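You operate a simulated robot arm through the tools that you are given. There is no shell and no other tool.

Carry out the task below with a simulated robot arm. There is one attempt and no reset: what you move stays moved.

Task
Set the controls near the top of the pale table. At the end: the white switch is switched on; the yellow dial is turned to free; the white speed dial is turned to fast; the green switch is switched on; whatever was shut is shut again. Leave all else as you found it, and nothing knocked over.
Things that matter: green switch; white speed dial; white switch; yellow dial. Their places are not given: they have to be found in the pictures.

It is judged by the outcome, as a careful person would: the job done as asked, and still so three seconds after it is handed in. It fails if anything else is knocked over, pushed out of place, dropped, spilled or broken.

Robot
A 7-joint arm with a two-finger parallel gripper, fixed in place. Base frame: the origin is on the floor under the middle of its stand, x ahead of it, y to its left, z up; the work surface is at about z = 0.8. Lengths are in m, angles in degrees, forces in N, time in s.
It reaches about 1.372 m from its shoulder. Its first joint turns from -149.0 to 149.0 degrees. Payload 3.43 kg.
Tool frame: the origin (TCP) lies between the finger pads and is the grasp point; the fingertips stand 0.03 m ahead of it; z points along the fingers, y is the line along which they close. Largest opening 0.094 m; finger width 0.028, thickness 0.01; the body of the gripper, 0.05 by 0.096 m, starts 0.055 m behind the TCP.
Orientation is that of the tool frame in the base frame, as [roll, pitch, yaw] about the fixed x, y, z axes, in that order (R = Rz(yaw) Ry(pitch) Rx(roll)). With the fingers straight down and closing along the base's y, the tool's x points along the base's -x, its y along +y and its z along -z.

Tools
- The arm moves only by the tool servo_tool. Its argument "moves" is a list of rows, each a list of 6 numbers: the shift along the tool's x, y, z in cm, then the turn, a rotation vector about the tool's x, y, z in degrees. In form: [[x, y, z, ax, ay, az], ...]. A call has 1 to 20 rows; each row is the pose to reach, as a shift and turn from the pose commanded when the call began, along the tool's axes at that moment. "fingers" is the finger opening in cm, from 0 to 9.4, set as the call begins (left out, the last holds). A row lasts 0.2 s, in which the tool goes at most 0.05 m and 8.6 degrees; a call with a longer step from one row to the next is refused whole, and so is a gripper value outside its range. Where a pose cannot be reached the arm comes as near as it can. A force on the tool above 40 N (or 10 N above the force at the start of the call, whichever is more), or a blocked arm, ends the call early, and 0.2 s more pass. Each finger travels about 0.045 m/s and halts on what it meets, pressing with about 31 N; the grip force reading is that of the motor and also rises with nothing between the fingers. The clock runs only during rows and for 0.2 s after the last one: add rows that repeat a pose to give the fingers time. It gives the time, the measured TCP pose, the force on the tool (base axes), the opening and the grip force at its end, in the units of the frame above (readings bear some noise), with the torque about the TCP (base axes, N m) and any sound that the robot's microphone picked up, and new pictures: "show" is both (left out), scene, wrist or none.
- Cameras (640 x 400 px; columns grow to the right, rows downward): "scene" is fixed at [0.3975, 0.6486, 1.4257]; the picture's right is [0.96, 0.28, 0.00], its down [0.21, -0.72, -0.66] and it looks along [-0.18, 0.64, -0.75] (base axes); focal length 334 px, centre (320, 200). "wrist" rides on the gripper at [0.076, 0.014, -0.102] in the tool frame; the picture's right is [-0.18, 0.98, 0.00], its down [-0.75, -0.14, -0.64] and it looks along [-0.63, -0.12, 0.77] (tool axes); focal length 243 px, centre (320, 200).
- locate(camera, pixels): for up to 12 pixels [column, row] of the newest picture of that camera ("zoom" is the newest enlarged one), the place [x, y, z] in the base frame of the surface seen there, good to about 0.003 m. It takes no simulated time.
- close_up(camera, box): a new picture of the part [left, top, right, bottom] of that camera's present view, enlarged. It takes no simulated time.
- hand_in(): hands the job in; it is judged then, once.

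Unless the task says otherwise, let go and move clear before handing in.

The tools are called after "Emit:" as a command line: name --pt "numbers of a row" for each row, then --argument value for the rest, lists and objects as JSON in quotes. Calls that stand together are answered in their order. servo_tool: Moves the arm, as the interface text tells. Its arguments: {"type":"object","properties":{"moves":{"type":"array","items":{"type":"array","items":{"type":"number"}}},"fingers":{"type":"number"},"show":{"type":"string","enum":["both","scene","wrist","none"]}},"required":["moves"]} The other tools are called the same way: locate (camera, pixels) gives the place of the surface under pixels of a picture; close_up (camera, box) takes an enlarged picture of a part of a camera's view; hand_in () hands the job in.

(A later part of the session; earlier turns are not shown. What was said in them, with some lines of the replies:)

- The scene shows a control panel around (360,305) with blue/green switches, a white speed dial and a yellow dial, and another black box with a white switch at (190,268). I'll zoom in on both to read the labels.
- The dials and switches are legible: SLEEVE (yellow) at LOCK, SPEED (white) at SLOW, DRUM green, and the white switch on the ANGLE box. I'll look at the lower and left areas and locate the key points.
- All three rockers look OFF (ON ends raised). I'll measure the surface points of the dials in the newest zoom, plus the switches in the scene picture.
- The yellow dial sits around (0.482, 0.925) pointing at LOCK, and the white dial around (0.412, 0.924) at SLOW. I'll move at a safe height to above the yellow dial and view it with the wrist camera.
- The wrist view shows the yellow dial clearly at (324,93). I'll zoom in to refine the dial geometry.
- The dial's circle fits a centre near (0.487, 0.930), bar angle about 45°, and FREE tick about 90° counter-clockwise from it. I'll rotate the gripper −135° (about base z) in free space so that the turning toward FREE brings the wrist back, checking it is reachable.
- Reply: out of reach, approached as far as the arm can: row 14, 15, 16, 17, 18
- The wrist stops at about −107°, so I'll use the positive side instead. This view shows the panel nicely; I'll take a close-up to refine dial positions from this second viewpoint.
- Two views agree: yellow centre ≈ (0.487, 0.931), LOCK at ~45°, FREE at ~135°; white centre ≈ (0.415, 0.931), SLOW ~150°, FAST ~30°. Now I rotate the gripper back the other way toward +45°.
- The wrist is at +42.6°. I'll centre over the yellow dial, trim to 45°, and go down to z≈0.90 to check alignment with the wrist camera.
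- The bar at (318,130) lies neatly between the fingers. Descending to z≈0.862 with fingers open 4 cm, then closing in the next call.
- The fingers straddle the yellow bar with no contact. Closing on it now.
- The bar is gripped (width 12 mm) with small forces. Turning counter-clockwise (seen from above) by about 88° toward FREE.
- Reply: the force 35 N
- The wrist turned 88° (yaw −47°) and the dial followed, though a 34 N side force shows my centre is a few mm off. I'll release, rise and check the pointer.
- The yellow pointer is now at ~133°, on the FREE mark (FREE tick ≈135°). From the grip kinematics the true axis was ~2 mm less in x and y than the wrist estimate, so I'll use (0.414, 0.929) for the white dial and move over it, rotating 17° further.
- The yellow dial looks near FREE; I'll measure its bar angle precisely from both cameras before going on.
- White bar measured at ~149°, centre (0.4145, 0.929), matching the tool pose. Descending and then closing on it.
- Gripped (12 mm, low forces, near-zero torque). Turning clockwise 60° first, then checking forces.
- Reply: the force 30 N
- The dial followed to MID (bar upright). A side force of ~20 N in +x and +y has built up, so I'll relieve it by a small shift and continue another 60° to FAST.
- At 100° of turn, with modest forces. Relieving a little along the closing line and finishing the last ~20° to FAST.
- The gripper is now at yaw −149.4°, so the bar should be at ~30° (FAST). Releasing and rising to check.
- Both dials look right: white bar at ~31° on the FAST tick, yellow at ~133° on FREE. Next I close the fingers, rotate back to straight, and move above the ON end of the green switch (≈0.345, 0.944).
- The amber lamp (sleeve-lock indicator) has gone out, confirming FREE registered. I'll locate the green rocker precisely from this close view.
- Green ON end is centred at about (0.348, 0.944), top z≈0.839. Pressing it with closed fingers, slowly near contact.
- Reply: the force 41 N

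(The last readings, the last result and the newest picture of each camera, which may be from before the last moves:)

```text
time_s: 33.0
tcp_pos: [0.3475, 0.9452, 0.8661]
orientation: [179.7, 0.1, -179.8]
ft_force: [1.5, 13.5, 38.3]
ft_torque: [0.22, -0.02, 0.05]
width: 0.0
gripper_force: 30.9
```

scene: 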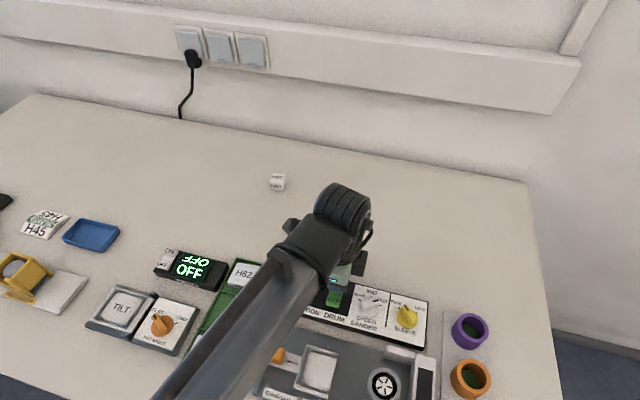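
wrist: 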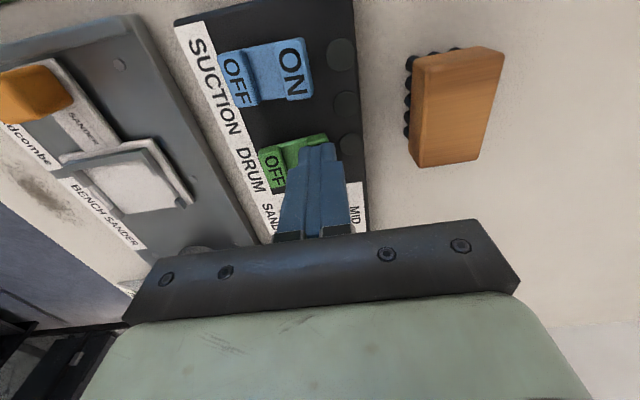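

Contact with 38 N and the tip at z≈0.836. I'll rise and see whether it toggled (lamp and rocker tilt).

Emit:
servo_tool --pt "0 0 -2 0 0 0" --pt "0 0 -4 0 0 0" --pt "0 0 -6 0 0 0" --pt "0 0 -6 0 0 0" --fingers 0 --show "both"

Emit:
close_up --camera "wrist" --box '[220, 0, 400, 160]'

Emit:
close_up --camera "scene" --box '[285, 260, 440, 355]'

```text
time_s: 34.0
tcp_pos: [0.3479, 0.9446, 0.9226]
orientation: [-180.0, 0.0, -179.9]
ft_force: [-0.8, 0.4, 0.1]
ft_torque: [0.0, 0.01, 0.0]
width: 0.0
gripper_force: 31.1
```

scene: 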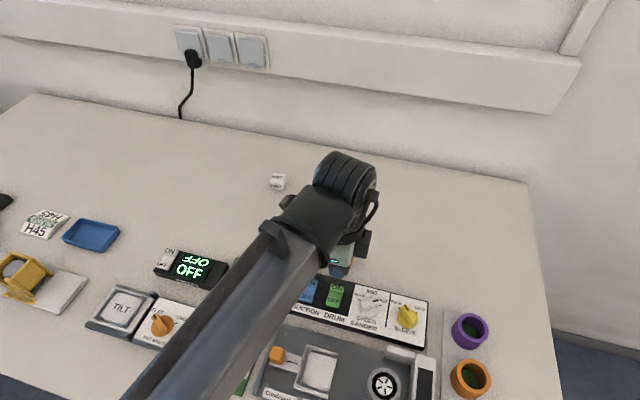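
wrist: 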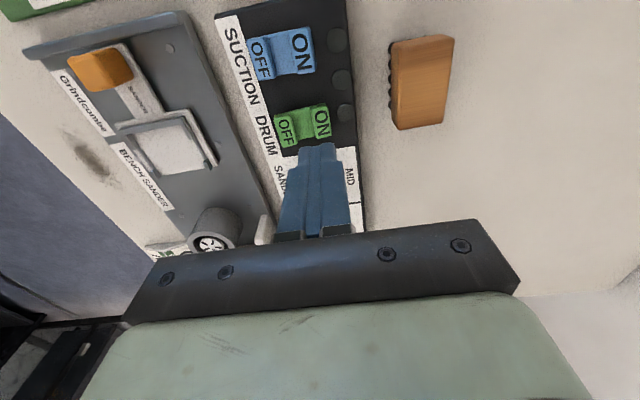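

```text
2.50 times, centred on (310, 80) of wrist
```

zoom: 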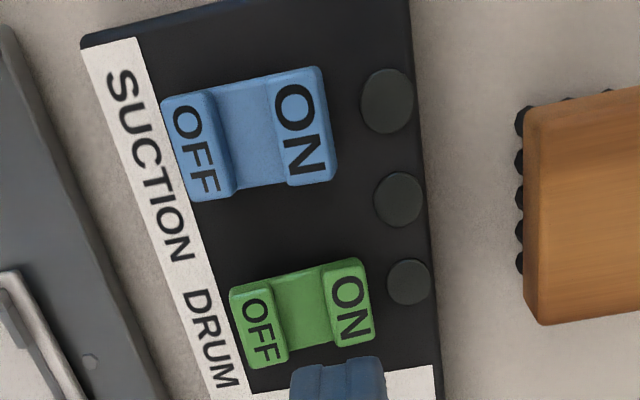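

```text
4.13 times, centred on (362, 308) of scene
```

zoom: 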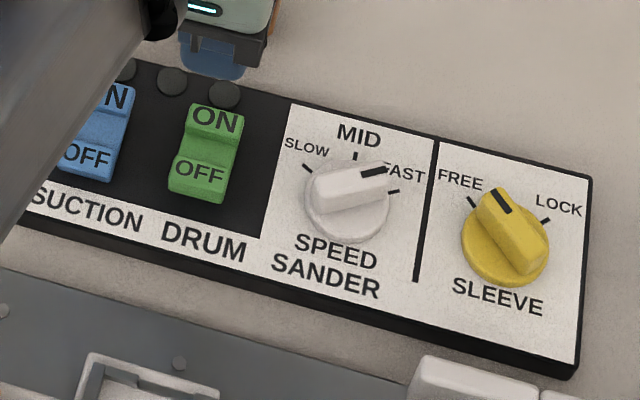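

The green rocker's tilt changed versus the blue (OFF end now lifted in both views), but the lamp disc is still dark. I'll measure heights.

Emit:
locate --camera "zoom" --pixels '[[215, 122], [198, 175], [205, 150], [218, 108], [192, 188], [226, 95], [120, 95], [85, 157]]'

Emit:
locate --camera "wrist" --pixels '[[320, 122], [286, 132], [302, 126], [301, 51], [261, 59], [282, 55], [325, 120], [281, 133]]'

```text
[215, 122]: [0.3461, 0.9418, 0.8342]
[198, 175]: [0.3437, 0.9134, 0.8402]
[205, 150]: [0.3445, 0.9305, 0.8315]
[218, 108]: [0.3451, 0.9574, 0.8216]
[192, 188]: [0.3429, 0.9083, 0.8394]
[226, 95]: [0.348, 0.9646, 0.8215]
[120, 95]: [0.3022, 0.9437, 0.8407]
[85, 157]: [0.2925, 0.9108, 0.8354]
```

```text
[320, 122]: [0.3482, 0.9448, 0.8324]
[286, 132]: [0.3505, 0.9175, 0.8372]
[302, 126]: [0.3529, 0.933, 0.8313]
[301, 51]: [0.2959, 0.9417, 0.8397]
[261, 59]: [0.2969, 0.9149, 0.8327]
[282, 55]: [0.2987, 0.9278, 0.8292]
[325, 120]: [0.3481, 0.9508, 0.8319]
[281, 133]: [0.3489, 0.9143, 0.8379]
```

Green now reads ON-end 0.833 / OFF-end 0.839 — toggled to ON (blue is unchanged). Now I rise and travel over to the white switch on the ANGLE box.

Emit:
servo_tool --pt "0 0 -4 0 0 0" --pt "0 0 -8 0 0 0" --pt "4 -0.2 -8 0 0 0" --pt "8 -0.4 -8 0 0 0" --pt "12 -0.7 -8 0 0 0" --pt "16 -0.9 -8 0 0 0" --pt "20 -1.1 -8 0 0 0" --pt "24 -1.4 -8 0 0 0" --pt "28 -1.6 -8 0 0 0" --pt "32 -1.8 -8 0 0 0" --pt "34.5 -2 -8 0 0 0" --pt "34.5 -2 -5 0 0 0" --pt "34.5 -2 -5 0 0 0" --fingers 0 --show "both"

```text
time_s: 36.8
tcp_pos: [0.0033, 0.924, 0.9728]
orientation: [-179.9, 0.0, -179.9]
ft_force: [0.6, 0.3, -0.5]
ft_torque: [0.01, 0.02, 0.01]
width: 0.0001
gripper_force: 31.2
```

scene: 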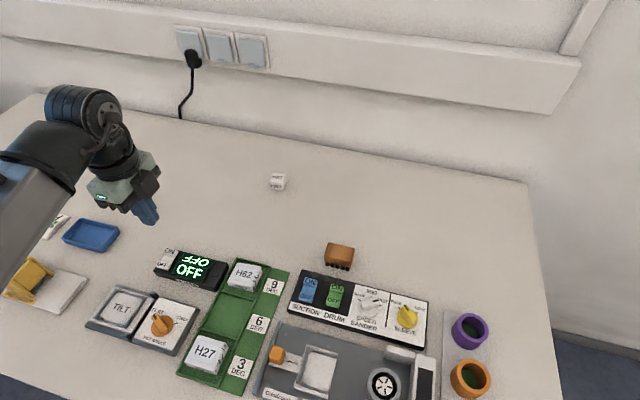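
wrist: 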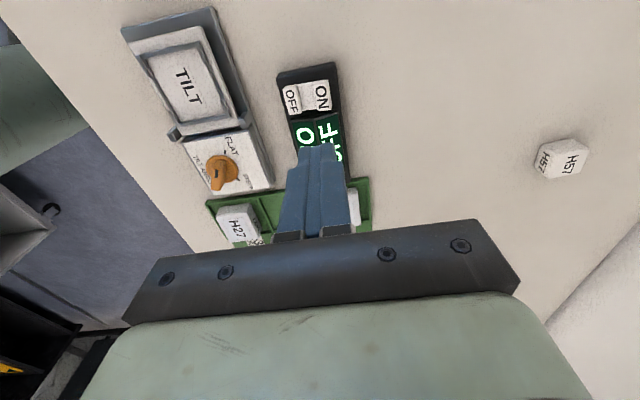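

Emit:
close_up --camera "wrist" --box '[250, 50, 370, 150]'

Emit:
close_up --camera "scene" --box '[285, 260, 440, 355]'

```text
4.00 times, centred on (310, 100) of wrist
```

zoom: 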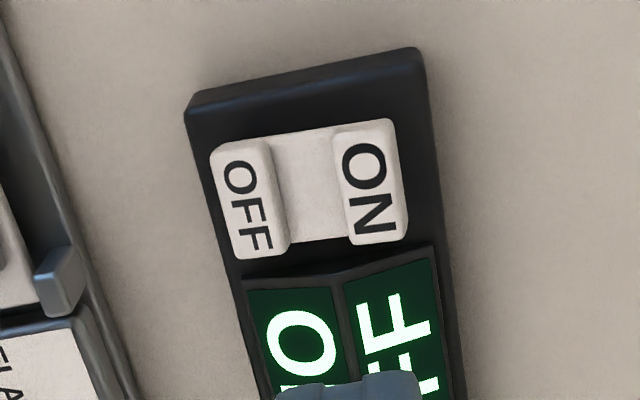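

```text
4.13 times, centred on (362, 308) of scene
```

zoom: 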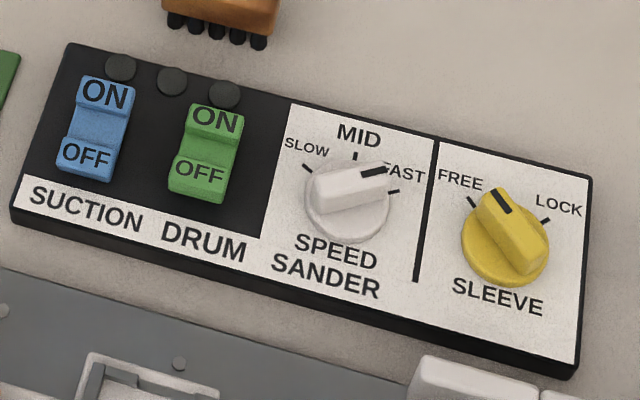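

Emit:
locate --camera "wrist" --pixels '[[322, 96], [317, 97], [328, 95], [292, 101], [306, 98], [321, 83], [324, 109], [335, 90], [325, 118], [297, 112]]'

Emit:
locate --camera "scene" --pixels '[[171, 251], [173, 255], [168, 260], [165, 265], [176, 252], [167, 252], [175, 275], [215, 262]]'

```text
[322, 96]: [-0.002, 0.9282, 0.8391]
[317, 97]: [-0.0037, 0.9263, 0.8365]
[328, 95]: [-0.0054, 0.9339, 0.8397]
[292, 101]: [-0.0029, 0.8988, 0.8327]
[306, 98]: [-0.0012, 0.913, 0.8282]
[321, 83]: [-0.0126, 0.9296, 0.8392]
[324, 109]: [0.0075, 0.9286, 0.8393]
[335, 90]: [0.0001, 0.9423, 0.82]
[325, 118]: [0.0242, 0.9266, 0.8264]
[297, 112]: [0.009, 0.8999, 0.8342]
```

```text
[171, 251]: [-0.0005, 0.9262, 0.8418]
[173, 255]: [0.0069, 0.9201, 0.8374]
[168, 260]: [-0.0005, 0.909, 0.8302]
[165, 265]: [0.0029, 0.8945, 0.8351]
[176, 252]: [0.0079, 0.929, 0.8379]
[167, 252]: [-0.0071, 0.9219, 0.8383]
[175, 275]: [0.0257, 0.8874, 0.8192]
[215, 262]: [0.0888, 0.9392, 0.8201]
```

White ON end is centred at about (−0.002, 0.928), top z≈0.839; display starts at x≈0.02 so there's clearance. Pressing it the same way.

Emit:
servo_tool --pt "0.6 0.5 2.5 0 0 0" --pt "0.6 0.5 5 0 0 0" --pt "0.6 0.5 7.5 0 0 0" --pt "0.6 0.5 9 0 0 0" --pt "0.6 0.5 9.8 0 0 0" --pt "0.6 0.5 10.1 0 0 0" --pt "0.6 0.5 10.3 0 0 0" --pt "0.6 0.5 10.5 0 0 0" --pt "0.6 0.5 10.7 0 0 0" --pt "0.6 0.5 10.9 0 0 0" --pt "0.6 0.5 11.1 0 0 0" --fingers 0 --show "both"

```text
time_s: 39.2
tcp_pos: [-0.0035, 0.9306, 0.8654]
orientation: [179.6, 0.0, -179.9]
ft_force: [-0.3, -3.5, 9.1]
ft_torque: [-0.14, 0.03, 0.01]
width: 0.0003
gripper_force: 30.7
stopped in row 11: the force on the tool passed its limit at 44 N (the readings are from after the stop); the commanded pose is now the measured one
```

scene: 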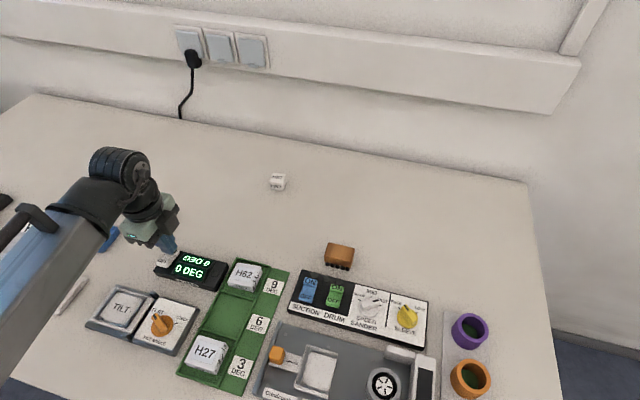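
wrist: 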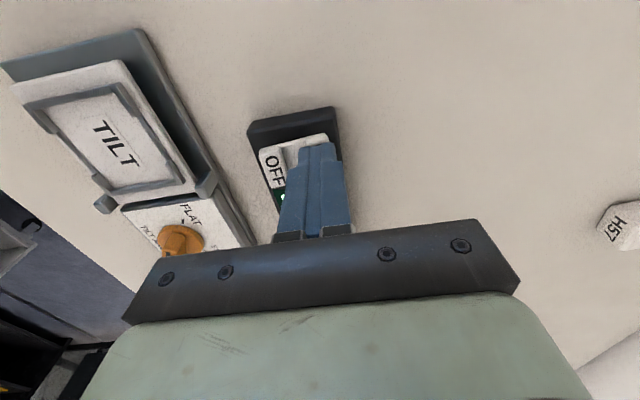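

The display changed from OFF to "0 DEG", so the white switch is on. I'll rise straight up and back away, then check everything.

Emit:
servo_tool --pt "0 0 -2 0 0 0" --pt "0 0 -5 0 0 0" --pt "0 0 -9 0 0 0" --pt "0 0 -13 0 0 0" --pt "0 2 -17 0 0 0" --pt "0 4 -21 0 0 0" --pt "0 6 -25 0 0 0" --pt "0 6 -25 0 0 0" --fingers 0 --show "both"

Emit:
close_up --camera "scene" --box '[140, 235, 240, 300]'

Emit:
close_up --camera "scene" --box '[280, 255, 440, 355]'

```text
time_s: 41.0
tcp_pos: [-0.0039, 0.9907, 1.1151]
orientation: [179.5, 0.1, -179.9]
ft_force: [-0.9, 0.6, 0.4]
ft_torque: [0.0, -0.01, 0.0]
width: 0.0
gripper_force: 31.0
```

scene: 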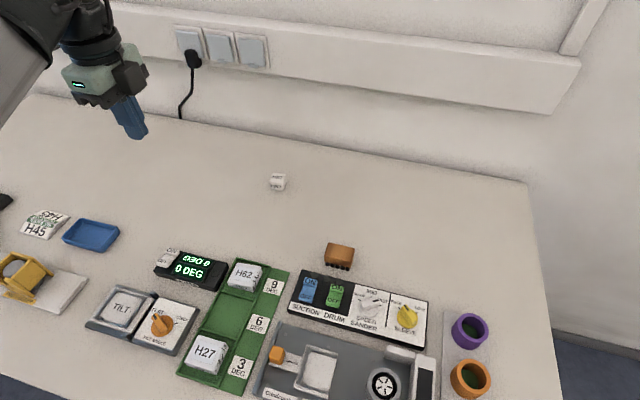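
wrist: 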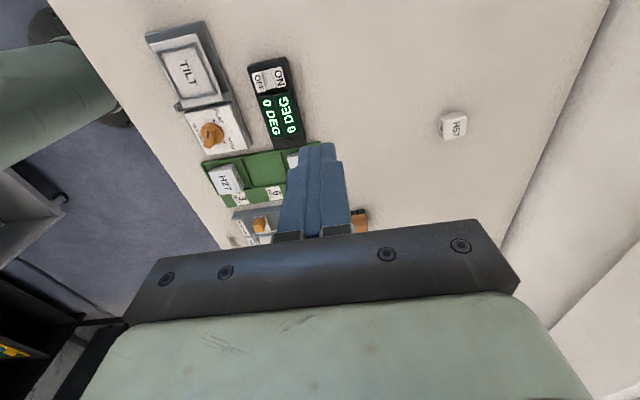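

```text
6.15 times, centred on (190, 268) of scene
```

zoom: 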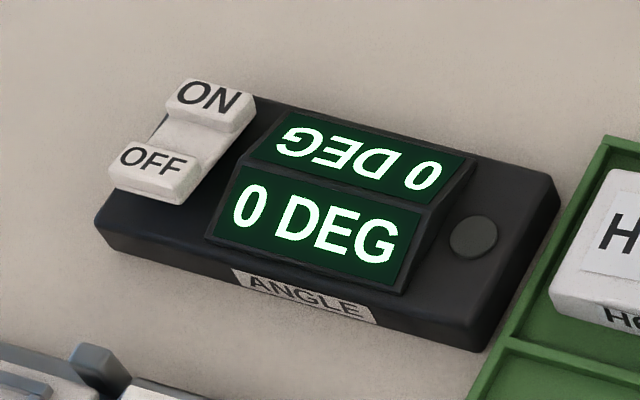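

```text
4.00 times, centred on (360, 305) of scene
```

zoom: 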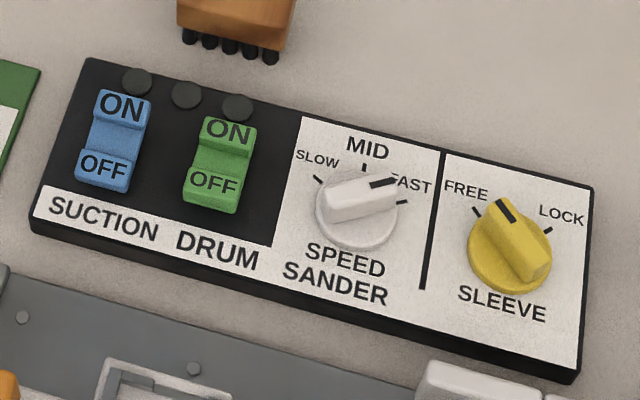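

All four controls read as asked: ANGLE display "0 DEG" (white switch on), green ON-end down, white dial at FAST, yellow at FREE with the lock lamp out. Blue switch, cups, brush and blocks are unchanged, and the arm is clear, so I hand in.

Emit:
hand_in

```text
The job is handed in.
```

I set all four controls as you asked and handed the job in. No verdict has come back yet.

| Control | Setting | How I checked |
|---|---|---|
| White switch (ANGLE box) | On | The display changed from "OFF" to "0 DEG". |
| Yellow SLEEVE dial | Free | The pointer is within about 2° of the FREE mark, and the amber lamp on the panel went out afterwards. |
| White SPEED dial | Fast | The pointer is on the FAST mark, within about 1°. |
| Green DRUM switch | On | The ON end now sits lower than the OFF end, the reverse of how it started. |

The lamp beside the green switch did not light when I switched it on. It may need the blue SUCTION switch on as well, but I left that off because it wasn't part of the task.

None of the four controls was behind a lid or cover, so I opened nothing and had nothing to shut again. In the final pictures everything else I checked looks unmoved, and the arm is clear of the controls.
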